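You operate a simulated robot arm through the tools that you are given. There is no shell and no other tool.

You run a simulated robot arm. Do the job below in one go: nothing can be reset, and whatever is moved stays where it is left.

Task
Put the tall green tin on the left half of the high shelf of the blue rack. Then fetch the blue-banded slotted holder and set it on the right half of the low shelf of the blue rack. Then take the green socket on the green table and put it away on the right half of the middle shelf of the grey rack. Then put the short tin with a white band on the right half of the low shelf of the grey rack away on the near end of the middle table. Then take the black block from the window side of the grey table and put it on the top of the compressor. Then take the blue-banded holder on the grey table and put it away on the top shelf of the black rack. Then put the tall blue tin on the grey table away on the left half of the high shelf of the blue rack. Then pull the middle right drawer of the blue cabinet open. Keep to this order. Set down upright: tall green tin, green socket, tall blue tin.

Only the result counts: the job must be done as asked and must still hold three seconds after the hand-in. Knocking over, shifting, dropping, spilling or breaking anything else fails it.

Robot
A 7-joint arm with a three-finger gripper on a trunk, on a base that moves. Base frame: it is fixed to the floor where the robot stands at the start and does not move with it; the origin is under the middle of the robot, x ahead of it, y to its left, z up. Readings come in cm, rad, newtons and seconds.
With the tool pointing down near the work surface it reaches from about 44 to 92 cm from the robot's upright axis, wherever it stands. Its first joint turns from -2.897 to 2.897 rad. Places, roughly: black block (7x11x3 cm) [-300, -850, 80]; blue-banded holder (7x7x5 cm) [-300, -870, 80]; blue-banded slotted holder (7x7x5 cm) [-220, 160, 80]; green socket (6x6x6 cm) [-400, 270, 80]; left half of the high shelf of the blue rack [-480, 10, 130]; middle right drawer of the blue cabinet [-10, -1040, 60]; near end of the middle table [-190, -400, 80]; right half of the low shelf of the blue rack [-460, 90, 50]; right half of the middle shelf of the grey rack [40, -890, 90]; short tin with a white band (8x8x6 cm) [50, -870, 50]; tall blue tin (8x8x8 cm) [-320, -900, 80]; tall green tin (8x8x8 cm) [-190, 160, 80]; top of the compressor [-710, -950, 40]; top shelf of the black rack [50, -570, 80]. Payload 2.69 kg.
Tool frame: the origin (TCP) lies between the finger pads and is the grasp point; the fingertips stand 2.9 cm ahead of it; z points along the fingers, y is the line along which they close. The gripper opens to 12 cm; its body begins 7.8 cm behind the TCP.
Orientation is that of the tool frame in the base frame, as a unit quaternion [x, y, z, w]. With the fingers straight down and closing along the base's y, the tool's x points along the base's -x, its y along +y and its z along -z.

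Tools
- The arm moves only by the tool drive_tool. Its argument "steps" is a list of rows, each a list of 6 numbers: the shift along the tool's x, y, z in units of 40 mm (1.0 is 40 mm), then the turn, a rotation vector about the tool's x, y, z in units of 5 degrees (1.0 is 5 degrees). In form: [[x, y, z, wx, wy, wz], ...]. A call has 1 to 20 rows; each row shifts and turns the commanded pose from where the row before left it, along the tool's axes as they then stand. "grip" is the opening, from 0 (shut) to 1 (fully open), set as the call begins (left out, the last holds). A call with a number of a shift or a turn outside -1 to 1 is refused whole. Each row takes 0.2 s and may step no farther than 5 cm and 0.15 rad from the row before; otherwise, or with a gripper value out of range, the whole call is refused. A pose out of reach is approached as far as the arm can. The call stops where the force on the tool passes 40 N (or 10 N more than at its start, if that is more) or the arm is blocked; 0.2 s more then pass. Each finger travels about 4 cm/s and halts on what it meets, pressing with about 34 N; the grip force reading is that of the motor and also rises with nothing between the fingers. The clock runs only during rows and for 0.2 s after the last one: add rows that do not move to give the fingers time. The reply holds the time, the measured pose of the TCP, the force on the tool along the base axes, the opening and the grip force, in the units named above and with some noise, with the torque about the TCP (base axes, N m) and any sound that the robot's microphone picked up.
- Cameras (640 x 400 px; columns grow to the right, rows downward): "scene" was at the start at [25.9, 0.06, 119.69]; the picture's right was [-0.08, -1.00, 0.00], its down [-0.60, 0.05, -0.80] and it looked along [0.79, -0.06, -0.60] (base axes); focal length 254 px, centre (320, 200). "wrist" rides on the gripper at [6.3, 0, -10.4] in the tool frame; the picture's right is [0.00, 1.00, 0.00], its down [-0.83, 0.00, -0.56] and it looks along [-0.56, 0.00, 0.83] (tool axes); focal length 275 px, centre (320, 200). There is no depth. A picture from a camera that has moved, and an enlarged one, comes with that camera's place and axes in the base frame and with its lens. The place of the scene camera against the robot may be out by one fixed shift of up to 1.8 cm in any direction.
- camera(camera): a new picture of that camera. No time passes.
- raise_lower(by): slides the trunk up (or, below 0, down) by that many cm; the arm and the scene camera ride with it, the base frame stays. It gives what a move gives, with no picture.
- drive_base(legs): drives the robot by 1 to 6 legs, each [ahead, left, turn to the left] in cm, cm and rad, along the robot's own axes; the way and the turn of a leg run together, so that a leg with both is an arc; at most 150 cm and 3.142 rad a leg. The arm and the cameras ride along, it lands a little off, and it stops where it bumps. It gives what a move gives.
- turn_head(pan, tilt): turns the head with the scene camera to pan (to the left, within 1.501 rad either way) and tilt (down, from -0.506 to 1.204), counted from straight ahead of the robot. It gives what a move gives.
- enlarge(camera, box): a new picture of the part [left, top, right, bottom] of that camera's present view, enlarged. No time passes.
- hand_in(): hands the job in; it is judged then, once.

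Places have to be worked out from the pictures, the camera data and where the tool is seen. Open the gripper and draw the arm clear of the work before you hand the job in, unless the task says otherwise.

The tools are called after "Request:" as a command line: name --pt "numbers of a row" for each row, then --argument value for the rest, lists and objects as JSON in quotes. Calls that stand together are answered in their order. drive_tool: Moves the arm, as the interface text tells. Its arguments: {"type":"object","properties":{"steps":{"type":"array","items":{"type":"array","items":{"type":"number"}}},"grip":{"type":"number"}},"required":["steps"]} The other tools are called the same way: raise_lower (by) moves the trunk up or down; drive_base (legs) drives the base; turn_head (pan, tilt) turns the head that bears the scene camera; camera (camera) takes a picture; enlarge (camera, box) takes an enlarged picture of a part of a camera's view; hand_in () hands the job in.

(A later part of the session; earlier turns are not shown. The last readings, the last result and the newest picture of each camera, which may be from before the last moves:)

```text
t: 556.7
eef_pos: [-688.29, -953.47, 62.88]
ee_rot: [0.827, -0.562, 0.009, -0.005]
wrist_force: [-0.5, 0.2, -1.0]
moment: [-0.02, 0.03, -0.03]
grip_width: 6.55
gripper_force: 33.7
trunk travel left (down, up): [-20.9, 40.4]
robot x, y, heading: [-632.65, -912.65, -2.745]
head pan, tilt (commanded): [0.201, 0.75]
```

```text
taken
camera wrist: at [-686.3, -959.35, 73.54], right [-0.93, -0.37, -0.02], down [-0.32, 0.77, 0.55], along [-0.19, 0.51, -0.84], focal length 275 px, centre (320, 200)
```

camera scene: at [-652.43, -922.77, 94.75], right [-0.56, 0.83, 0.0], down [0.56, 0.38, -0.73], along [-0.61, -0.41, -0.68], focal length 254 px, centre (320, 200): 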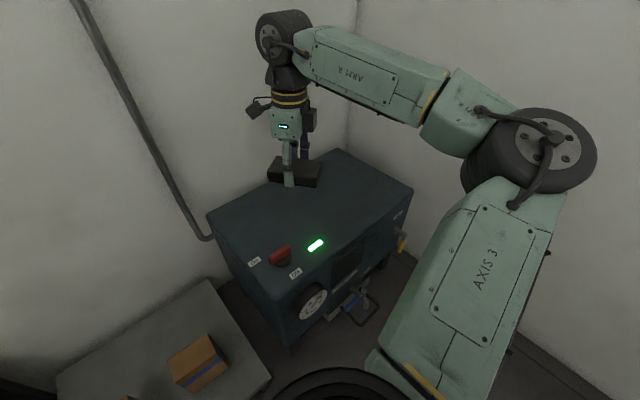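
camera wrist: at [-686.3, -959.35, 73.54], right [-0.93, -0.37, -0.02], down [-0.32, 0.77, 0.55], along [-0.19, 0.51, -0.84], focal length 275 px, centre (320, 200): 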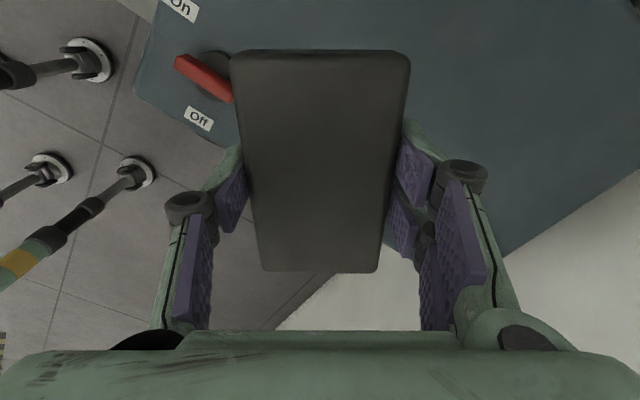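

The compressor's top is at about z 45, with switch and light near its front edge; the free area is behind them. I lower the trunk 10 cm more and move the block over the free area at about [-704,-953].

Request:
raise_lower --by -9

Request:
drive_tool --pt "-0.39 0.9 0 0 0 0" --pt "-0.39 0.9 0 0 0 0" --pt "-0.39 0.9 0 0 0 0" --pt "-0.39 0.9 0 0 0 0" --pt "0 0 0 0 0 0" --grip 0

Request:
camera --camera "scene"

Request:
camera --camera "wrist"

```text
t: 557.9
eef_pos: [-688.32, -953.47, 53.91]
ee_rot: [0.827, -0.562, 0.008, -0.003]
wrist_force: [-0.3, -0.2, -1.7]
moment: [0.0, 0.02, 0.01]
grip_width: 6.53
gripper_force: 34.2
trunk travel left (down, up): [-11.9, 49.4]
robot x, y, heading: [-632.84, -912.98, -2.74]
head pan, tilt (commanded): [0.201, 0.75]
```

```text
t: 559.1
eef_pos: [-703.99, -952.98, 53.54]
ee_rot: [0.827, -0.561, 0.008, -0.005]
wrist_force: [0.2, -0.5, -0.6]
moment: [0.02, 0.0, 0.05]
grip_width: 6.53
gripper_force: 34.5
trunk travel left (down, up): [-11.9, 49.4]
robot x, y, heading: [-632.85, -912.7, -2.748]
head pan, tilt (commanded): [0.201, 0.75]
```

```text
taken
camera scene: at [-652.43, -922.77, 85.74], right [-0.56, 0.83, 0.0], down [0.56, 0.38, -0.73], along [-0.61, -0.41, -0.68], focal length 254 px, centre (320, 200)
```

scene: 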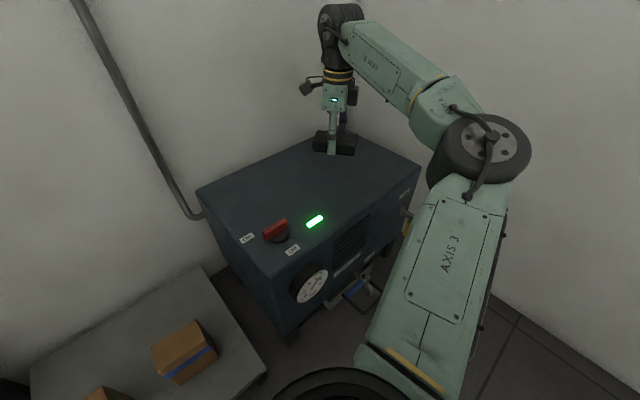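

```text
taken
camera wrist: at [-702.03, -958.83, 64.15], right [-0.93, -0.37, -0.02], down [-0.32, 0.77, 0.55], along [-0.19, 0.51, -0.84], focal length 275 px, centre (320, 200)
```

wrist: 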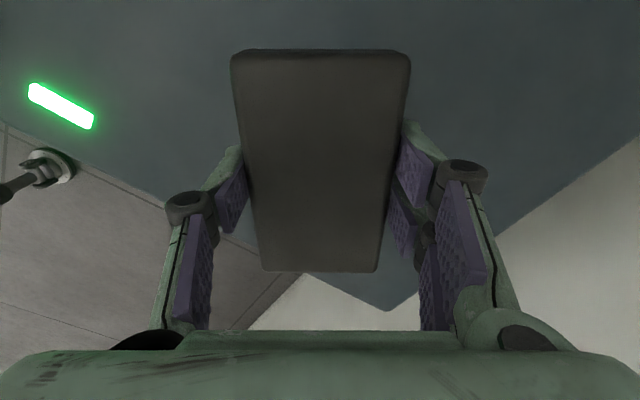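

The block is well inside the top's edges. I lower 3.6 cm, then in small steps to contact.

Request:
drive_tool --pt "0 0 0.45 0 0 0" --pt "0 0 0.45 0 0 0" --pt "0 0 0 0 0 0" --grip 0

Request:
drive_tool --pt "0 0 0.08 0 0 0" --pt "0 0 0.08 0 0 0" --pt "0 0 0 0 0 0" --grip 0

```text
t: 559.9
eef_pos: [-704.05, -953.07, 49.93]
ee_rot: [0.827, -0.562, 0.008, -0.005]
wrist_force: [0.1, -0.1, -1.6]
moment: [0.0, -0.04, 0.02]
grip_width: 6.54
gripper_force: 33.9
trunk travel left (down, up): [-11.9, 49.4]
robot x, y, heading: [-632.87, -913.01, -2.75]
head pan, tilt (commanded): [0.201, 0.75]
```

```text
t: 560.7
eef_pos: [-703.93, -952.85, 49.4]
ee_rot: [0.827, -0.562, 0.008, -0.005]
wrist_force: [0.1, -0.9, -1.4]
moment: [0.01, 0.01, 0.0]
grip_width: 6.55
gripper_force: 34.4
trunk travel left (down, up): [-11.9, 49.4]
robot x, y, heading: [-632.91, -912.62, -2.752]
head pan, tilt (commanded): [0.201, 0.75]
```

Request:
drive_tool --pt "0 0 0.08 0 0 0" --pt "0 0 0.08 0 0 0" --pt "0 0 0 0 0 0" --grip 0

Request:
drive_tool --pt "0 0 0.08 0 0 0" --pt "0 0 0.05 0 0 0" --pt "0 0 0 0 0 0" --grip 0

Request:
enlarge --camera "scene" --box '[270, 90, 400, 190]'

```text
t: 561.5
eef_pos: [-703.95, -952.92, 48.68]
ee_rot: [0.827, -0.562, 0.008, -0.004]
wrist_force: [-0.5, 0.0, -0.4]
moment: [0.05, -0.04, 0.02]
grip_width: 6.51
gripper_force: 34.0
trunk travel left (down, up): [-11.9, 49.4]
robot x, y, heading: [-632.56, -912.98, -2.743]
head pan, tilt (commanded): [0.201, 0.75]
```

```text
t: 562.3
eef_pos: [-703.9, -952.97, 48.2]
ee_rot: [0.827, -0.562, 0.009, -0.004]
wrist_force: [-0.4, 0.2, -1.5]
moment: [-0.05, 0.03, 0.0]
grip_width: 6.55
gripper_force: 34.4
trunk travel left (down, up): [-11.9, 49.4]
robot x, y, heading: [-633.23, -912.9, -2.747]
head pan, tilt (commanded): [0.201, 0.75]
```

```text
4.00 times, centred on (335, 140) of scene
camera zoom: at [-652.43, -922.77, 85.74], right [-0.56, 0.83, 0.0], down [0.56, 0.38, -0.73], along [-0.61, -0.41, -0.68], focal length 1018 px, centre (260, 440)
```

zoom: 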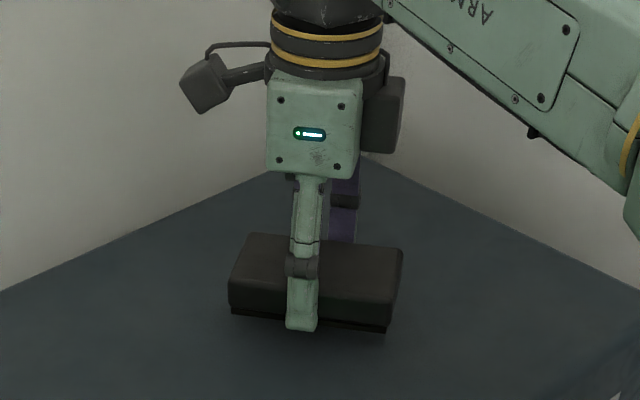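

Close to the surface but no contact yet at 48.2; I continue in small steps.

Request:
drive_tool --pt "0 0 0.06 0 0 0" --pt "0 0 0.06 0 0 0" --pt "0 0 0 0 0 0" --grip 0

Request:
drive_tool --pt "0 0 0.06 0 0 0" --pt "0 0 0.06 0 0 0" --pt "0 0 0 0 0 0" --grip 0

Request:
drive_tool --pt "0 0 0.06 0 0 0" --pt "0 0 0.06 0 0 0" --pt "0 0 0 0 0 0" --grip 0

```text
t: 563.1
eef_pos: [-703.99, -952.93, 47.7]
ee_rot: [0.827, -0.562, 0.009, -0.005]
wrist_force: [0.2, 0.5, -2.5]
moment: [-0.03, 0.02, 0.02]
grip_width: 6.54
gripper_force: 34.0
trunk travel left (down, up): [-11.9, 49.4]
robot x, y, heading: [-632.97, -913.1, -2.749]
head pan, tilt (commanded): [0.201, 0.75]
```

```text
t: 563.9
eef_pos: [-703.85, -952.89, 47.25]
ee_rot: [0.827, -0.562, 0.009, -0.005]
wrist_force: [-0.3, 0.1, -0.7]
moment: [-0.02, 0.0, 0.0]
grip_width: 6.51
gripper_force: 34.5
trunk travel left (down, up): [-11.9, 49.4]
robot x, y, heading: [-633.05, -912.51, -2.748]
head pan, tilt (commanded): [0.201, 0.75]
```

```text
t: 564.7
eef_pos: [-703.83, -952.92, 46.72]
ee_rot: [0.827, -0.562, 0.009, -0.005]
wrist_force: [-0.2, 0.1, -1.3]
moment: [-0.01, 0.01, 0.0]
grip_width: 6.52
gripper_force: 33.9
trunk travel left (down, up): [-11.9, 49.4]
robot x, y, heading: [-632.85, -912.97, -2.748]
head pan, tilt (commanded): [0.201, 0.75]
```

Request:
enlarge --camera "scene" --box '[290, 110, 380, 180]'

Request:
camera --camera "wrist"

```text
5.71 times, centred on (335, 145) of scene
camera zoom: at [-652.43, -922.77, 85.74], right [-0.56, 0.83, 0.0], down [0.56, 0.38, -0.73], along [-0.61, -0.41, -0.68], focal length 1454 px, centre (234, 514)
```

zoom: 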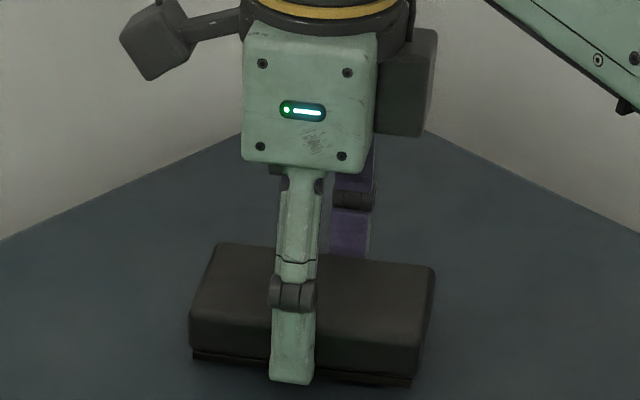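

```text
taken
camera wrist: at [-701.86, -958.9, 57.4], right [-0.93, -0.37, -0.02], down [-0.32, 0.77, 0.55], along [-0.19, 0.51, -0.84], focal length 275 px, centre (320, 200)
```

wrist: 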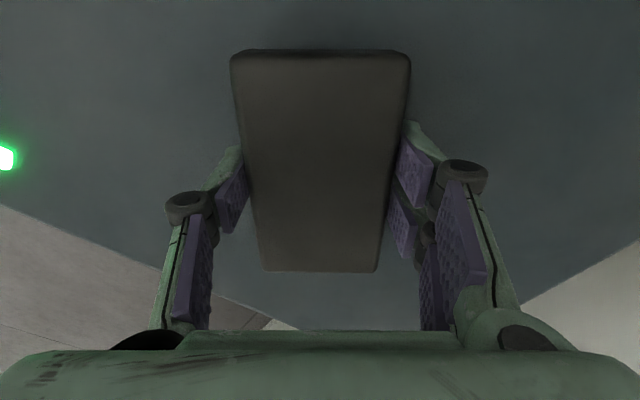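

A small gap remains. I continue down in 4 mm steps, watching the force.

Request:
drive_tool --pt "0 0 0.1 0 0 0" --pt "0 0 0.1 0 0 0" --pt "0 0 0 0 0 0" --grip 0

Request:
drive_tool --pt "0 0 0.08 0 0 0" --pt "0 0 0.08 0 0 0" --pt "0 0 0 0 0 0" --grip 0

```text
t: 565.5
eef_pos: [-703.95, -952.9, 45.98]
ee_rot: [0.827, -0.562, 0.009, -0.005]
wrist_force: [-0.2, 0.9, -1.6]
moment: [0.0, 0.02, -0.02]
grip_width: 6.52
gripper_force: 34.2
trunk travel left (down, up): [-11.9, 49.4]
robot x, y, heading: [-632.74, -912.85, -2.748]
head pan, tilt (commanded): [0.201, 0.75]
```

```text
t: 566.3
eef_pos: [-703.93, -952.95, 45.63]
ee_rot: [0.827, -0.562, 0.007, -0.002]
wrist_force: [2.8, 1.5, 23.8]
moment: [-0.11, 0.17, 0.01]
grip_width: 6.51
gripper_force: 33.8
trunk travel left (down, up): [-11.9, 49.4]
robot x, y, heading: [-632.92, -913.2, -2.747]
head pan, tilt (commanded): [0.201, 0.75]
```

Contact (≈24 N) at z 45.7. I ease up 2 mm and open.

Request:
drive_tool --pt "0 0 -0.05 0 0 0" --pt "0 0 0 0 0 0" --grip 0

Request:
drive_tool --pt "0 0 0 0 0 0" --pt "0 0 0 0 0 0" --pt "0 0 0 0 0 0" --pt "0 0 0 0 0 0" --grip 0.75

Request:
drive_tool --pt "0 0 -0.5 0 0 0" --pt "0 0 -1 0 0 0" --pt "0 0 -1 0 0 0" --pt "0 0 -1 0 0 0" --pt "0 0 0 0 0 0" --grip 0.75

Request:
camera --camera "wrist"

Request:
camera --camera "scene"

```text
t: 566.9
eef_pos: [-703.91, -952.93, 45.72]
ee_rot: [0.828, -0.561, 0.008, -0.003]
wrist_force: [2.4, -0.9, 17.4]
moment: [-0.38, 0.5, 0.02]
grip_width: 6.54
gripper_force: 34.1
trunk travel left (down, up): [-11.9, 49.4]
robot x, y, heading: [-632.76, -912.87, -2.754]
head pan, tilt (commanded): [0.201, 0.75]
```

```text
t: 567.9
eef_pos: [-703.91, -952.89, 45.58]
ee_rot: [0.827, -0.562, 0.008, -0.005]
wrist_force: [1.2, 0.2, 0.5]
moment: [-0.04, 0.02, 0.02]
grip_width: 9.0
gripper_force: 0.0
trunk travel left (down, up): [-11.9, 49.4]
robot x, y, heading: [-632.73, -912.92, -2.741]
head pan, tilt (commanded): [0.201, 0.75]
```

```text
t: 569.1
eef_pos: [-704.03, -952.85, 59.55]
ee_rot: [0.827, -0.562, 0.008, -0.005]
wrist_force: [0.5, -0.2, 0.9]
moment: [-0.01, 0.02, -0.02]
grip_width: 8.99
gripper_force: 0.1
trunk travel left (down, up): [-11.9, 49.4]
robot x, y, heading: [-632.58, -912.64, -2.749]
head pan, tilt (commanded): [0.201, 0.75]
```

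```text
taken
camera wrist: at [-702.03, -958.85, 70.23], right [-0.93, -0.37, -0.02], down [-0.32, 0.77, 0.55], along [-0.19, 0.51, -0.84], focal length 275 px, centre (320, 200)
```

wrist: 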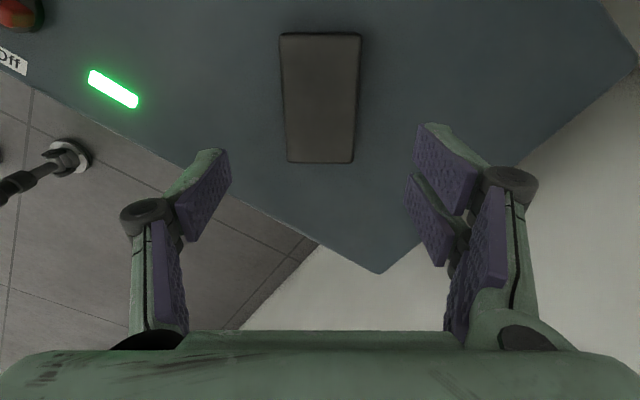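

```text
taken
camera scene: at [-652.42, -922.76, 85.74], right [-0.56, 0.83, 0.0], down [0.56, 0.38, -0.73], along [-0.61, -0.41, -0.68], focal length 254 px, centre (320, 200)
```

scene: 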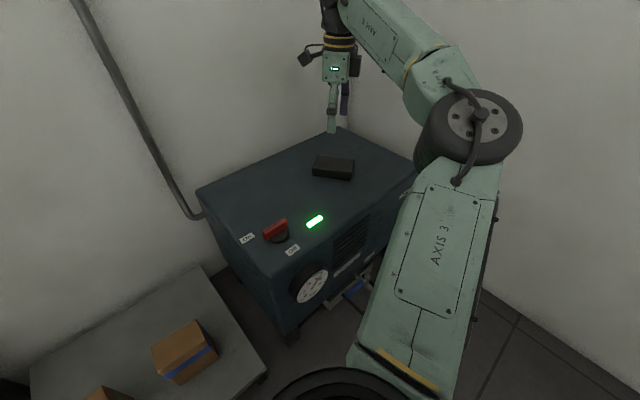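

The block lies on the compressor's top. I raise the trunk back up and draw the hand in.

Request:
raise_lower --by 40

Request:
raise_lower --by 9

Request:
drive_tool --pt "0.3 -0.9 0 0 0 0" --pt "0.3 -0.9 0 0 0 0" --pt "0.3 -0.9 0 0 0 0" --pt "0.3 -0.9 0 0 0 0" --pt "0 0 0 0 0 0" --grip 0.75

Request:
drive_base --legs '[[-14, 0, 0], [0, 0, 0.13], [-109, -31, 0], [-120, 0, 0], [-120, 0, 0]]'

```text
t: 573.0
eef_pos: [-704.15, -953.0, 99.49]
ee_rot: [0.827, -0.562, 0.008, -0.005]
wrist_force: [0.2, 0.2, 0.3]
moment: [0.0, 0.0, -0.05]
grip_width: 9.0
gripper_force: 0.1
trunk travel left (down, up): [-51.9, 9.4]
robot x, y, heading: [-632.6, -912.96, -2.743]
head pan, tilt (commanded): [0.201, 0.75]
```

```text
t: 574.2
eef_pos: [-704.1, -952.87, 108.53]
ee_rot: [0.827, -0.562, 0.009, -0.005]
wrist_force: [-0.2, 0.4, 0.2]
moment: [-0.01, -0.06, -0.01]
grip_width: 8.98
gripper_force: 0.0
trunk travel left (down, up): [-60.9, 0.4]
robot x, y, heading: [-632.88, -913.18, -2.75]
head pan, tilt (commanded): [0.201, 0.75]
```

```text
t: 575.4
eef_pos: [-689.08, -952.15, 108.92]
ee_rot: [0.827, -0.562, 0.009, -0.005]
wrist_force: [-0.6, -0.4, -0.2]
moment: [-0.01, 0.04, 0.0]
grip_width: 8.99
gripper_force: 0.0
trunk travel left (down, up): [-60.9, 0.4]
robot x, y, heading: [-632.82, -912.8, -2.745]
head pan, tilt (commanded): [0.201, 0.75]
```

```text
t: 594.0
eef_pos: [-384.23, -753.03, 108.9]
ee_rot: [0.864, -0.504, 0.008, -0.005]
wrist_force: [0.5, 0.6, -0.1]
moment: [0.0, -0.01, -0.01]
grip_width: 9.02
gripper_force: 0.1
trunk travel left (down, up): [-60.9, 0.4]
robot x, y, heading: [-333.65, -706.67, -2.608]
head pan, tilt (commanded): [0.201, 0.75]
```

I turn to face west, back along the corridor and strafe south again to the grey table.

Request:
drive_base --legs '[[0, 0, -0.755], [-148, 0, 0], [0, 132, 0]]'

Request:
turn_head --pan 0.1 --tilt 0.6

Request:
camera --camera "scene"

Request:
camera --camera "wrist"

```text
t: 613.4
eef_pos: [-287.44, -865.81, 108.93]
ee_rot: [-0.613, 0.79, -0.009, 0.002]
wrist_force: [0.6, 0.5, 0.0]
moment: [-0.01, 0.04, 0.02]
grip_width: 9.01
gripper_force: 0.1
trunk travel left (down, up): [-60.9, 0.4]
robot x, y, heading: [-218.67, -867.09, 2.913]
head pan, tilt (commanded): [0.201, 0.75]
```

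```text
t: 614.1
eef_pos: [-287.52, -865.76, 108.8]
ee_rot: [-0.614, 0.789, -0.01, 0.002]
wrist_force: [0.0, 0.3, 0.0]
moment: [0.01, -0.01, 0.01]
grip_width: 9.01
gripper_force: 0.1
trunk travel left (down, up): [-60.9, 0.4]
robot x, y, heading: [-219.01, -867.08, 2.912]
head pan, tilt (commanded): [0.099, 0.6]
```

```text
taken
camera scene: at [-241.34, -861.48, 136.03], right [0.13, 0.99, 0.0], down [0.56, -0.07, -0.82], along [-0.82, 0.11, -0.57], focal length 254 px, centre (320, 200)
```

scene: 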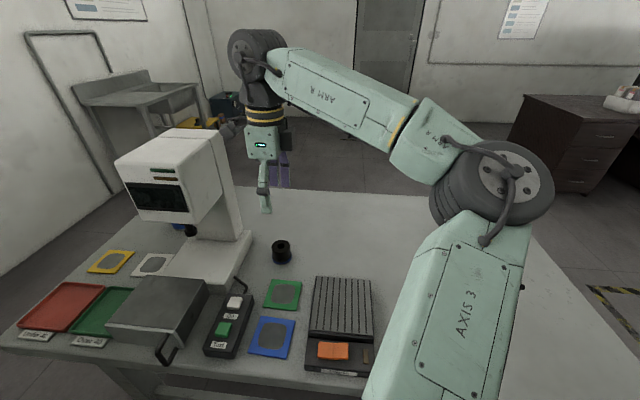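

```text
taken
camera wrist: at [-289.34, -871.85, 119.5], right [-0.97, 0.24, -0.02], down [0.19, 0.81, 0.55], along [0.15, 0.53, -0.84], focal length 275 px, centre (320, 200)
```

wrist: 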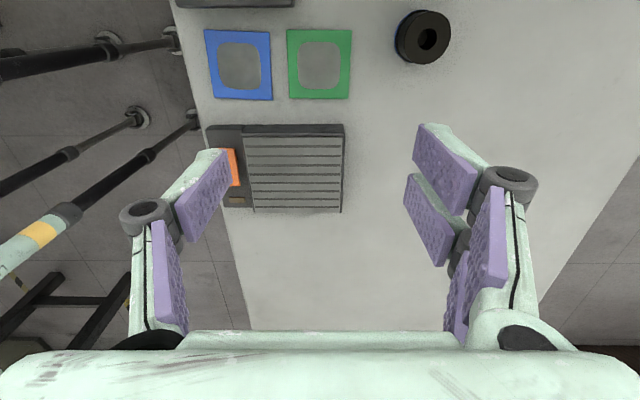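

The holder computes to about [-300.9,-866.9]. I move above it and descend to z≈92 to check alignment and the microscope's distance.

Request:
drive_tool --pt "0.272 0.794 0 0 0 0" --pt "0.272 0.794 0 0 0 0" --pt "0.272 0.794 0 0 0 0" --pt "0.272 0.794 0 0 0 0" --pt "0 0 1 0 0 0" --pt "0 0 1 0 0 0" --pt "0 0 1 0 0 0" --pt "0 0 1 0 0 0" --pt "0 0 0 0 0 0" --grip 0.75

Request:
camera --camera "wrist"

Request:
camera --camera "scene"

```text
t: 616.1
eef_pos: [-300.84, -867.09, 92.71]
ee_rot: [-0.614, 0.789, -0.009, 0.001]
wrist_force: [-0.1, -0.2, -0.5]
moment: [0.02, 0.02, 0.0]
grip_width: 9.0
gripper_force: 0.2
trunk travel left (down, up): [-60.9, 0.4]
robot x, y, heading: [-218.61, -867.13, 2.909]
head pan, tilt (commanded): [0.099, 0.6]
```

```text
taken
camera wrist: at [-302.59, -873.11, 103.2], right [-0.97, 0.24, -0.02], down [0.19, 0.81, 0.55], along [0.15, 0.53, -0.84], focal length 275 px, centre (320, 200)
```

wrist: 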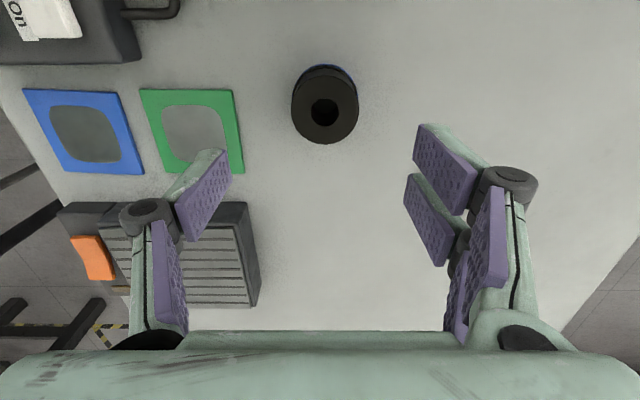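

```text
taken
camera scene: at [-241.33, -861.48, 136.04], right [0.13, 0.99, 0.0], down [0.56, -0.07, -0.83], along [-0.82, 0.11, -0.56], focal length 254 px, centre (320, 200)
```

scene: 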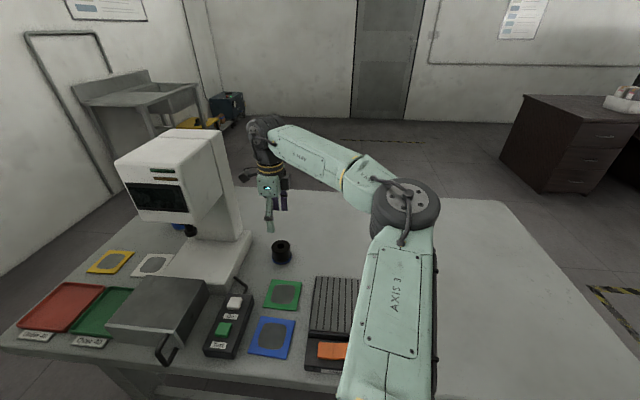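

Nicely aligned; I correct 0.7 cm and descend 12 cm, then check once more.

Request:
drive_tool --pt "-0.17 0.03 0 0 0 0" --pt "0 0 1 0 0 0" --pt "0 0 1 0 0 0" --pt "0 0 0.9 0 0 0" --pt "0 0 0 0 0 0" --grip 0.75

Request:
camera --camera "wrist"

```text
t: 617.3
eef_pos: [-300.49, -866.52, 81.01]
ee_rot: [-0.613, 0.79, -0.009, 0.0]
wrist_force: [-0.1, 0.2, 0.6]
moment: [-0.01, 0.01, -0.02]
grip_width: 8.98
gripper_force: 0.1
trunk travel left (down, up): [-60.9, 0.4]
robot x, y, heading: [-219.17, -867.04, 2.908]
head pan, tilt (commanded): [0.099, 0.6]
```

```text
taken
camera wrist: at [-302.38, -872.66, 91.7], right [-0.97, 0.24, -0.02], down [0.19, 0.81, 0.55], along [0.15, 0.53, -0.84], focal length 275 px, centre (320, 200)
```

wrist: 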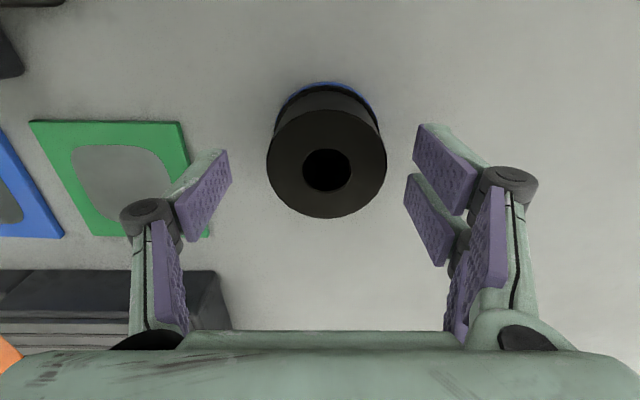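

Centred. I descend the last 3 cm and close.

Request:
drive_tool --pt "0 0.06 0.25 0 0 0" --pt "0 0 0.25 0 0 0" --pt "0 0 0.25 0 0 0" --pt "0 0 0 0 0 0" --grip 0.75

Request:
drive_tool --pt "0 0 0 0 0 0" --pt "0 0 0 0 0 0" --pt "0 0 0 0 0 0" --pt "0 0 0 0 0 0" --pt "0 0 0 0 0 0" --pt "0 0 0 0 0 0" --grip 0

Request:
camera --camera "wrist"

```text
t: 618.3
eef_pos: [-300.67, -866.62, 78.1]
ee_rot: [-0.614, 0.79, -0.009, 0.002]
wrist_force: [-0.5, 1.0, 0.1]
moment: [0.02, -0.02, -0.03]
grip_width: 9.05
gripper_force: 0.0
trunk travel left (down, up): [-60.9, 0.4]
robot x, y, heading: [-218.98, -866.94, 2.908]
head pan, tilt (commanded): [0.099, 0.6]
```

```text
t: 619.7
eef_pos: [-300.73, -866.44, 78.08]
ee_rot: [-0.613, 0.79, -0.008, 0.001]
wrist_force: [-4.5, 1.5, 3.2]
moment: [-0.08, 0.35, -0.07]
grip_width: 6.09
gripper_force: 33.6
trunk travel left (down, up): [-60.9, 0.4]
robot x, y, heading: [-218.91, -867.16, 2.911]
head pan, tilt (commanded): [0.099, 0.6]
```

```text
taken
camera wrist: at [-302.52, -872.58, 88.76], right [-0.97, 0.24, -0.02], down [0.19, 0.81, 0.55], along [0.15, 0.53, -0.84], focal length 275 px, centre (320, 200)
```

wrist: 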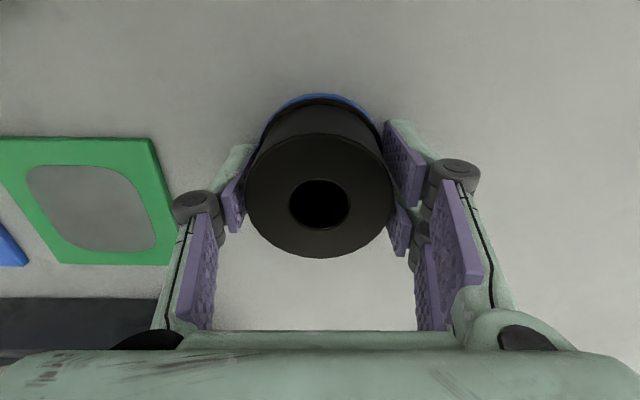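

Held at 6.1 cm. I lift it 24 cm and draw it back toward the robot.

Request:
drive_tool --pt "0 0 -0.5 0 0 0" --pt "0 0 -1 0 0 0" --pt "0 0 -1 0 0 0" --pt "0 0 -1 0 0 0" --pt "0 0 -1 0 0 0" --pt "0 0 -1 0 0 0" --pt "0 0 -0.9 0 0 0" --pt "0 -0.9 0 0 0 0" --pt "0 -0.9 0 0 0 0" --pt "0 -0.9 0 0 0 0" --pt "0 -0.9 0 0 0 0" --pt "0 0 0 0 0 0" --grip 0

Request:
drive_base --legs '[[0, -120, 0], [0, 0, -1.57], [0, 0, -1.57]]'

Request:
turn_head --pan 0.3 --tilt 0.45

Request:
camera --camera "scene"

```text
t: 622.3
eef_pos: [-287.15, -869.85, 103.73]
ee_rot: [-0.614, 0.789, -0.009, 0.002]
wrist_force: [-0.2, 0.1, -7.9]
moment: [-0.01, -0.04, 0.0]
grip_width: 6.1
gripper_force: 33.8
trunk travel left (down, up): [-60.9, 0.4]
robot x, y, heading: [-219.2, -866.65, 2.907]
head pan, tilt (commanded): [0.099, 0.6]
```

```text
t: 639.8
eef_pos: [-122.53, -747.6, 103.82]
ee_rot: [0.795, 0.607, -0.001, -0.01]
wrist_force: [1.3, -0.1, -8.2]
moment: [-0.05, 0.0, -0.01]
grip_width: 6.1
gripper_force: 34.3
trunk travel left (down, up): [-60.9, 0.4]
robot x, y, heading: [-190.92, -748.97, -0.245]
head pan, tilt (commanded): [0.099, 0.6]
```

```text
t: 640.5
eef_pos: [-122.73, -747.59, 103.85]
ee_rot: [0.794, 0.607, -0.002, -0.009]
wrist_force: [-0.5, -0.2, -8.2]
moment: [-0.02, 0.04, -0.04]
grip_width: 6.09
gripper_force: 34.1
trunk travel left (down, up): [-60.9, 0.4]
robot x, y, heading: [-190.69, -749.48, -0.246]
head pan, tilt (commanded): [0.3, 0.45]
```

```text
taken
camera scene: at [-164.82, -752.0, 137.37], right [0.05, -1.0, 0.0], down [-0.44, -0.02, -0.9], along [0.9, 0.05, -0.44], focal length 254 px, centre (320, 200)
```

scene: 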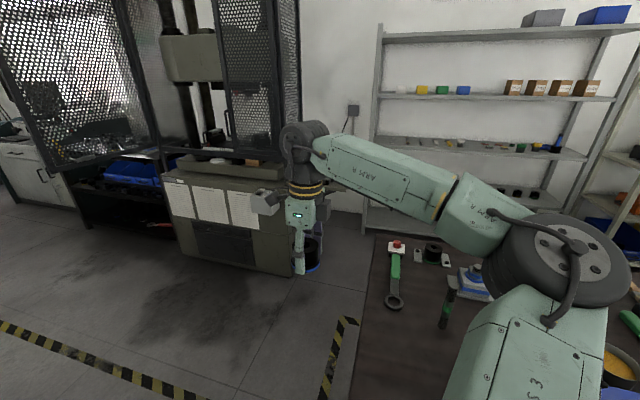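

The cabinet's left mesh door stands open and the chair is close, so the black rack must be reached from the north, between bin and cart. I turn to face south and go back up the main aisle to about [-89,-388], then turn left to face east.

Request:
drive_base --legs '[[0, 0, -1.565], [-73, 11, 0], [-140, -10.3, 0], [-80, 0, 0], [-82, 13, 0]]'

Request:
turn_head --pan 1.1 --tilt 0.6

Request:
camera --camera "scene"

```text
t: 663.0
eef_pos: [-92.87, -453.77, 103.85]
ee_rot: [0.993, -0.119, 0.005, -0.008]
wrist_force: [0.0, 0.0, -8.1]
moment: [0.01, 0.04, 0.0]
grip_width: 6.08
gripper_force: 33.9
trunk travel left (down, up): [-60.9, 0.4]
robot x, y, heading: [-96.8, -385.9, -1.791]
head pan, tilt (commanded): [0.3, 0.45]
```

```text
t: 664.1
eef_pos: [-92.84, -453.7, 103.84]
ee_rot: [0.993, -0.118, 0.006, -0.008]
wrist_force: [0.3, 0.6, -7.9]
moment: [-0.02, 0.04, 0.03]
grip_width: 6.07
gripper_force: 33.7
trunk travel left (down, up): [-60.9, 0.4]
robot x, y, heading: [-96.8, -385.75, -1.792]
head pan, tilt (commanded): [1.1, 0.6]
```

```text
taken
camera scene: at [-91.54, -405.67, 136.02], right [-0.64, -0.77, 0.0], down [-0.43, 0.36, -0.82], along [0.64, -0.53, -0.57], focal length 254 px, centre (320, 200)
```

scene: 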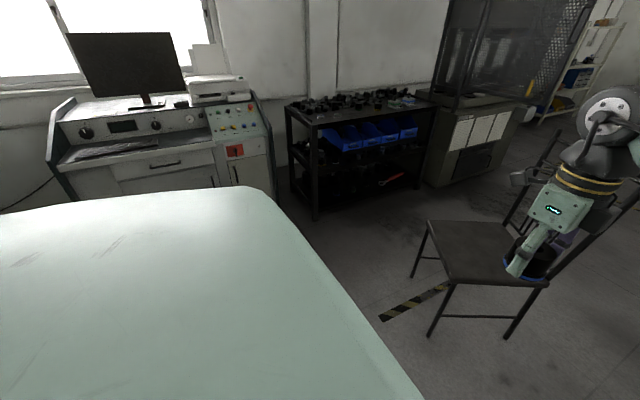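

Chair and rack are as expected. I turn left to face east and go ahead 100 cm between the cart and the bin.

Request:
drive_base --legs '[[0, 0, 1.555], [0, 5, 0], [60, 0, 0]]'

Request:
turn_head --pan -0.7 --tilt 0.9

Request:
camera --camera "scene"

Request:
camera --camera "wrist"

```text
t: 672.0
eef_pos: [30.52, -391.69, 103.73]
ee_rot: [0.79, 0.613, -0.002, -0.01]
wrist_force: [-0.3, 0.6, -8.2]
moment: [-0.01, -0.02, -0.04]
grip_width: 6.08
gripper_force: 34.5
trunk travel left (down, up): [-60.9, 0.4]
robot x, y, heading: [-37.56, -394.63, -0.232]
head pan, tilt (commanded): [1.1, 0.6]
```

```text
t: 673.8
eef_pos: [30.68, -391.71, 103.85]
ee_rot: [0.79, 0.613, -0.002, -0.009]
wrist_force: [-0.3, 0.2, -8.4]
moment: [-0.04, 0.0, 0.03]
grip_width: 6.09
gripper_force: 33.9
trunk travel left (down, up): [-60.9, 0.4]
robot x, y, heading: [-37.78, -394.35, -0.236]
head pan, tilt (commanded): [-0.7, 0.901]
```

```text
taken
camera scene: at [-16.22, -403.34, 133.54], right [-0.8, -0.59, 0.0], down [-0.47, 0.63, -0.62], along [0.37, -0.5, -0.78], focal length 254 px, centre (320, 200)
```

scene: 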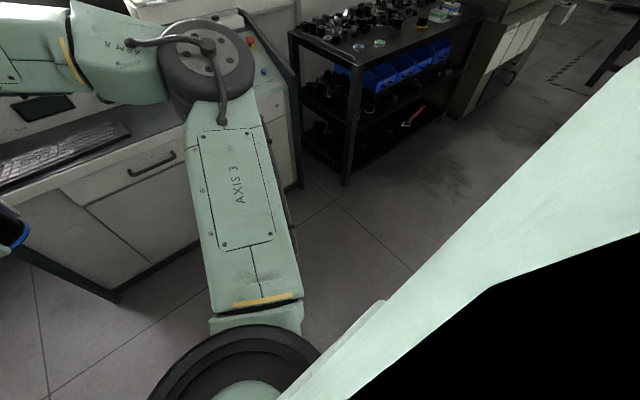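

```text
taken
camera wrist: at [32.15, -385.74, 114.44], right [0.97, -0.24, -0.02], down [-0.19, -0.81, 0.55], along [-0.15, -0.53, -0.84], focal length 275 px, centre (320, 200)
```

wrist: 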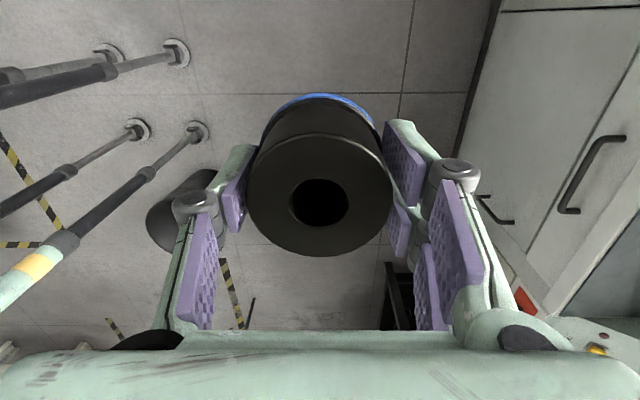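

The bin stands upright and clear of me. I raise the hand 8 cm, go ahead 58 cm and then strafe right to the front of the black rack in two steps.

Request:
drive_tool --pt "0 0 -1 0 0 0" --pt "0 0 -1 0 0 0" --pt "0 -0.5 0 0 0 0" --pt "0 0 0 0 0 0" --grip 0

Request:
drive_base --legs '[[58, 0, 0], [0, -75, 0]]'

Request:
turn_head --pan -0.6 --tilt 0.7

Request:
camera --camera "scene"

Request:
camera --camera "wrist"

```text
t: 674.8
eef_pos: [28.8, -391.24, 111.9]
ee_rot: [0.79, 0.613, -0.002, -0.01]
wrist_force: [0.5, -0.8, -7.7]
moment: [0.01, 0.0, -0.03]
grip_width: 6.05
gripper_force: 34.0
trunk travel left (down, up): [-60.9, 0.4]
robot x, y, heading: [-37.27, -394.26, -0.23]
head pan, tilt (commanded): [-0.7, 0.901]
```

```text
t: 675.8
eef_pos: [30.73, -391.74, 111.76]
ee_rot: [0.79, 0.613, -0.004, -0.009]
wrist_force: [-0.1, -0.6, -7.8]
moment: [-0.01, 0.0, 0.01]
grip_width: 6.06
gripper_force: 33.8
trunk travel left (down, up): [-60.9, 0.4]
robot x, y, heading: [-35.6, -394.98, -0.234]
head pan, tilt (commanded): [-0.7, 0.901]
stopped in leg 1: the robot was blocked; the commanded pose is now the measured one
```

```text
t: 676.5
eef_pos: [30.71, -391.62, 111.88]
ee_rot: [0.79, 0.613, -0.002, -0.009]
wrist_force: [0.3, -0.1, -8.2]
moment: [-0.01, -0.02, -0.01]
grip_width: 6.08
gripper_force: 33.5
trunk travel left (down, up): [-60.9, 0.4]
robot x, y, heading: [-35.98, -394.71, -0.231]
head pan, tilt (commanded): [-0.6, 0.7]
```

```text
taken
camera scene: at [-13.12, -404.02, 135.15], right [-0.74, -0.67, 0.0], down [-0.43, 0.48, -0.76], along [0.51, -0.57, -0.64], focal length 254 px, centre (320, 200)
```

scene: 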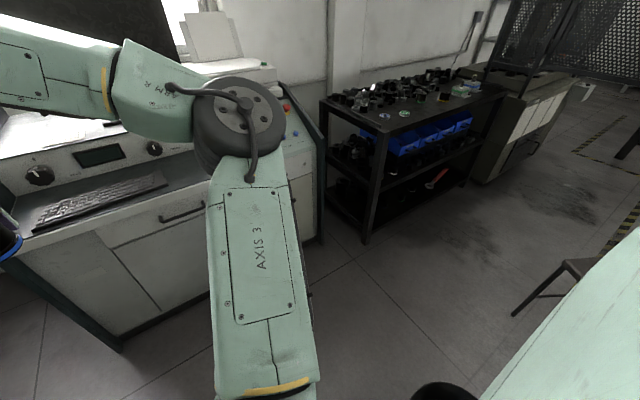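

```text
taken
camera wrist: at [32.27, -385.82, 122.45], right [0.97, -0.24, -0.02], down [-0.19, -0.81, 0.55], along [-0.15, -0.53, -0.84], focal length 275 px, centre (320, 200)
```

wrist: 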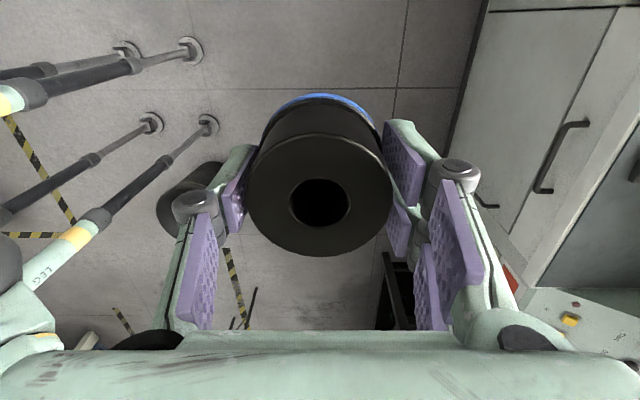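

Blocked again after 2 cm. I look left at the cart to see what the body might be touching.

Request:
turn_head --pan 1.2 --tilt 0.6

Request:
camera --camera "scene"

Request:
turn_head --pan 0.4 --tilt 0.7

Request:
camera --camera "scene"

```text
t: 678.3
eef_pos: [30.73, -391.67, 111.95]
ee_rot: [0.79, 0.613, -0.004, -0.009]
wrist_force: [0.5, -0.3, -8.2]
moment: [-0.03, -0.06, 0.01]
grip_width: 6.09
gripper_force: 33.9
trunk travel left (down, up): [-60.9, 0.4]
robot x, y, heading: [-36.09, -395.05, -0.236]
head pan, tilt (commanded): [1.201, 0.6]
```

```text
taken
camera scene: at [-13.8, -390.45, 136.02], right [0.82, -0.57, 0.0], down [-0.32, -0.46, -0.82], along [0.47, 0.68, -0.57], focal length 254 px, centre (320, 200)
```

scene: 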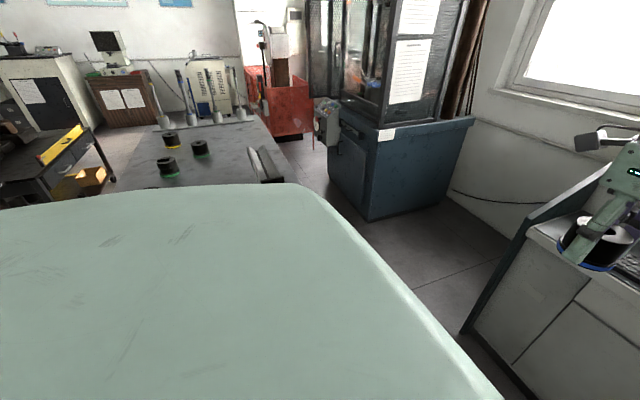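

```text
t: 679.5
eef_pos: [30.71, -391.72, 111.79]
ee_rot: [0.79, 0.613, -0.003, -0.009]
wrist_force: [0.0, -0.3, -7.0]
moment: [-0.03, 0.03, -0.03]
grip_width: 6.07
gripper_force: 33.9
trunk travel left (down, up): [-60.9, 0.4]
robot x, y, heading: [-35.86, -394.89, -0.233]
head pan, tilt (commanded): [0.4, 0.7]
```

```text
taken
camera scene: at [-10.45, -396.32, 135.16], right [0.17, -0.99, 0.0], down [-0.64, -0.11, -0.76], along [0.75, 0.13, -0.64], focal length 254 px, centre (320, 200)
```

scene: 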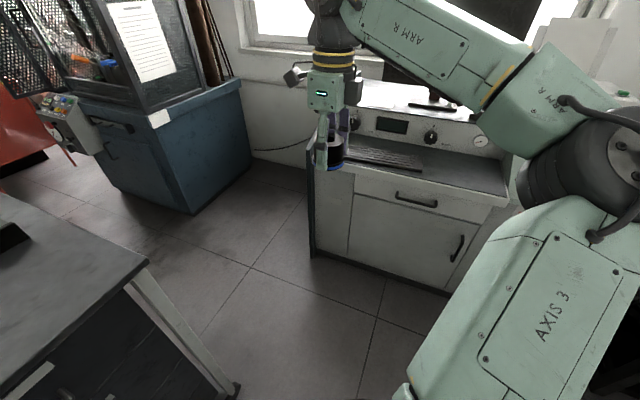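

The cart seems far enough. I check the right side and the floor ahead-right.

Request:
turn_head --pan -1.3 --tilt 0.6

Request:
camera --camera "scene"

Request:
enlarge --camera "wrist" --box '[0, 0, 320, 260]'

```text
t: 681.2
eef_pos: [30.65, -391.69, 111.85]
ee_rot: [0.79, 0.613, -0.003, -0.009]
wrist_force: [0.0, -0.1, -8.4]
moment: [-0.03, 0.0, 0.03]
grip_width: 6.08
gripper_force: 34.0
trunk travel left (down, up): [-60.9, 0.4]
robot x, y, heading: [-35.28, -394.58, -0.235]
head pan, tilt (commanded): [-1.3, 0.6]
```

```text
taken
camera scene: at [-18.5, -406.55, 136.02], right [-1.0, -0.04, 0.0], down [-0.02, 0.56, -0.83], along [0.03, -0.82, -0.56], focal length 254 px, centre (320, 200)
```

scene: 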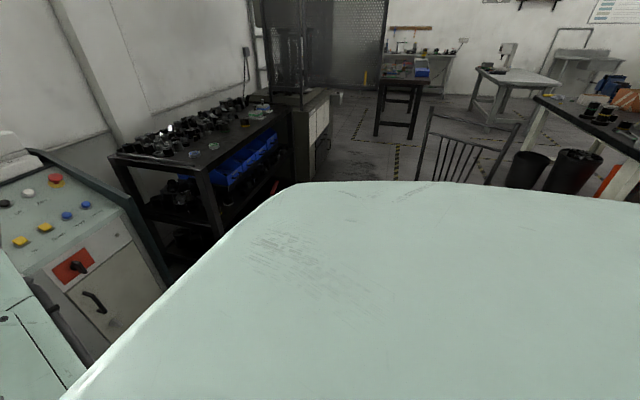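

```text
1.54 times, centred on (160, 130) of wrist
camera zoom: at [32.26, -385.81, 122.46], right [0.97, -0.24, -0.02], down [-0.19, -0.81, 0.55], along [-0.15, -0.53, -0.84], focal length 424 px, centre (566, 308)
```

zoom: 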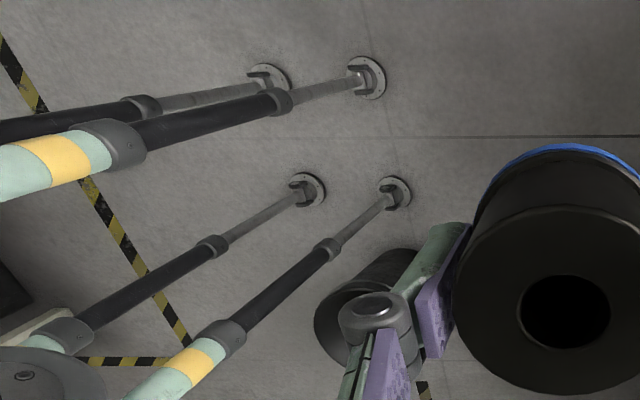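

Nothing obvious is in the way. I test a small move: 2 cm back, 2 cm right, then 6 cm ahead.

Request:
drive_base --legs '[[-2, 0, 0], [0, -2, 0], [6, 0, 0]]'

Request:
camera --camera "wrist"

```text
t: 683.0
eef_pos: [34.16, -394.49, 111.85]
ee_rot: [0.79, 0.613, -0.003, -0.009]
wrist_force: [0.6, -0.1, -8.9]
moment: [-0.03, 0.01, 0.0]
grip_width: 6.06
gripper_force: 34.4
trunk travel left (down, up): [-60.9, 0.4]
robot x, y, heading: [-32.22, -397.74, -0.229]
head pan, tilt (commanded): [-1.3, 0.6]
```

```text
taken
camera wrist: at [35.77, -388.7, 122.39], right [0.97, -0.24, -0.02], down [-0.19, -0.81, 0.55], along [-0.15, -0.53, -0.84], focal length 275 px, centre (320, 200)
```

wrist: 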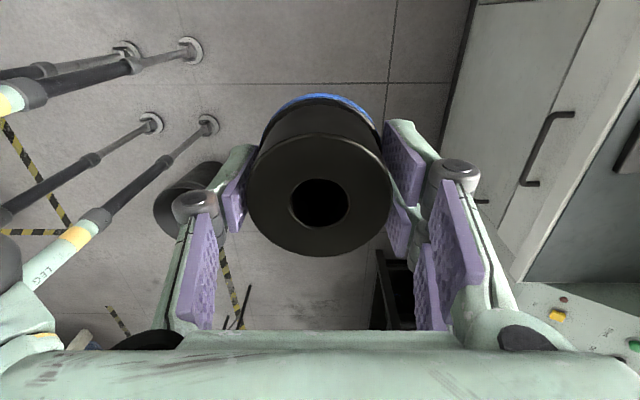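

That went through, so the obstruction was on the left. I continue ahead 10 cm.

Request:
drive_base --legs '[[10, 0, 0]]'

Request:
camera --camera "wrist"

```text
t: 684.1
eef_pos: [43.87, -396.78, 111.81]
ee_rot: [0.789, 0.614, -0.003, -0.009]
wrist_force: [0.1, -0.1, -8.6]
moment: [0.0, 0.02, -0.01]
grip_width: 6.08
gripper_force: 34.3
trunk travel left (down, up): [-60.9, 0.4]
robot x, y, heading: [-22.86, -400.05, -0.231]
head pan, tilt (commanded): [-1.3, 0.6]
```

```text
taken
camera wrist: at [45.4, -390.95, 122.36], right [0.97, -0.24, -0.02], down [-0.19, -0.81, 0.55], along [-0.15, -0.53, -0.83], focal length 275 px, centre (320, 200)
```

wrist: 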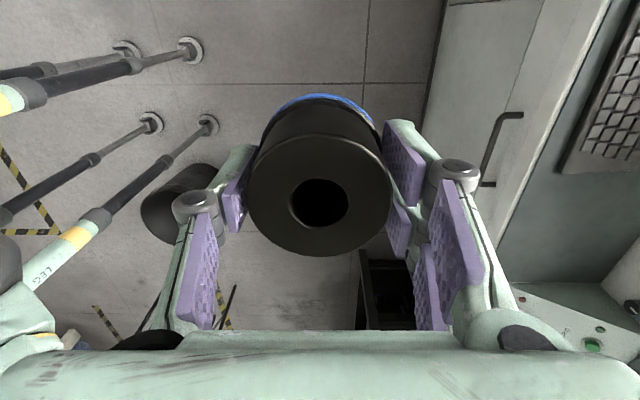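

Free. I continue 45 cm ahead in two steps, then strafe right in steps.

Request:
drive_base --legs '[[20, 0, 0], [24, 0, 0]]'

Request:
camera --camera "wrist"

Request:
turn_head --pan -0.8 --tilt 0.7

Request:
camera --camera "scene"

```text
t: 687.1
eef_pos: [86.41, -407.22, 111.8]
ee_rot: [0.791, 0.612, -0.003, -0.009]
wrist_force: [0.2, -0.1, -7.7]
moment: [-0.03, 0.03, 0.04]
grip_width: 6.08
gripper_force: 34.0
trunk travel left (down, up): [-60.9, 0.4]
robot x, y, heading: [20.18, -409.84, -0.233]
head pan, tilt (commanded): [-1.3, 0.6]
```

```text
taken
camera wrist: at [88.0, -401.3, 122.38], right [0.97, -0.25, -0.02], down [-0.19, -0.81, 0.55], along [-0.15, -0.53, -0.83], focal length 275 px, centre (320, 200)
```

wrist: 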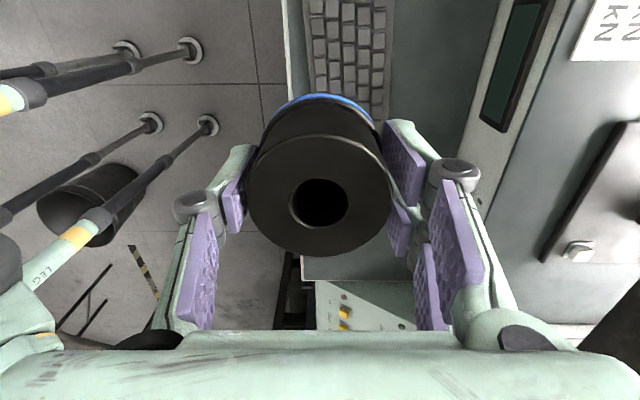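

```text
t: 688.0
eef_pos: [86.28, -407.16, 111.89]
ee_rot: [0.791, 0.612, -0.003, -0.01]
wrist_force: [0.6, 0.2, -7.7]
moment: [-0.03, 0.0, 0.01]
grip_width: 6.05
gripper_force: 34.6
trunk travel left (down, up): [-60.9, 0.4]
robot x, y, heading: [19.6, -410.11, -0.239]
head pan, tilt (commanded): [-0.799, 0.7]
```

```text
taken
camera scene: at [41.15, -420.41, 135.16], right [-0.86, -0.51, 0.0], down [-0.33, 0.55, -0.76], along [0.39, -0.66, -0.64], focal length 254 px, centre (320, 200)
```

scene: 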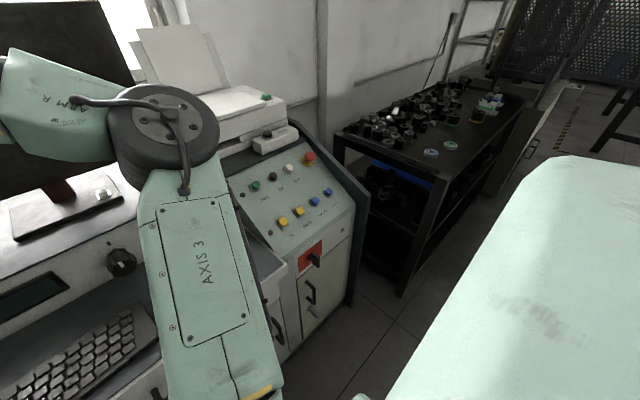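

The rack's top has rows of dark cups at the back and a free strip along the front. I strafe right 100 cm and look again.

Request:
drive_base --legs '[[0, -100, 0]]'

Request:
turn_head --pan -0.35 --tilt 0.75

Request:
camera --camera "scene"

Request:
camera --camera "wrist"

```text
t: 696.0
eef_pos: [63.16, -503.19, 111.82]
ee_rot: [0.792, 0.611, -0.004, -0.009]
wrist_force: [-0.4, 0.3, -7.5]
moment: [0.0, 0.01, -0.01]
grip_width: 6.06
gripper_force: 33.8
trunk travel left (down, up): [-60.9, 0.4]
robot x, y, heading: [-3.2, -506.04, -0.241]
head pan, tilt (commanded): [-0.799, 0.7]
```

```text
t: 696.9
eef_pos: [63.09, -503.22, 111.81]
ee_rot: [0.792, 0.611, -0.003, -0.01]
wrist_force: [-0.4, 0.0, -8.2]
moment: [-0.01, -0.01, -0.01]
grip_width: 6.07
gripper_force: 33.5
trunk travel left (down, up): [-60.9, 0.4]
robot x, y, heading: [-3.24, -506.33, -0.242]
head pan, tilt (commanded): [-0.351, 0.75]
```

```text
taken
camera scene: at [20.46, -513.53, 134.73], right [-0.56, -0.83, 0.0], down [-0.57, 0.38, -0.73], along [0.61, -0.41, -0.68], focal length 254 px, centre (320, 200)
```

scene: 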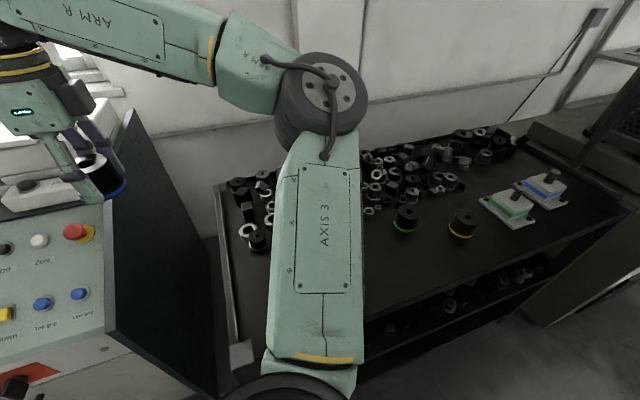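

```text
taken
camera wrist: at [64.76, -497.3, 122.4], right [0.97, -0.25, -0.02], down [-0.2, -0.81, 0.55], along [-0.15, -0.53, -0.83], focal length 275 px, centre (320, 200)
```

wrist: 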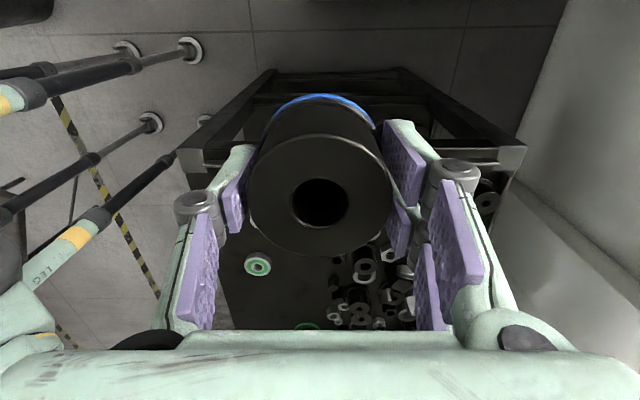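

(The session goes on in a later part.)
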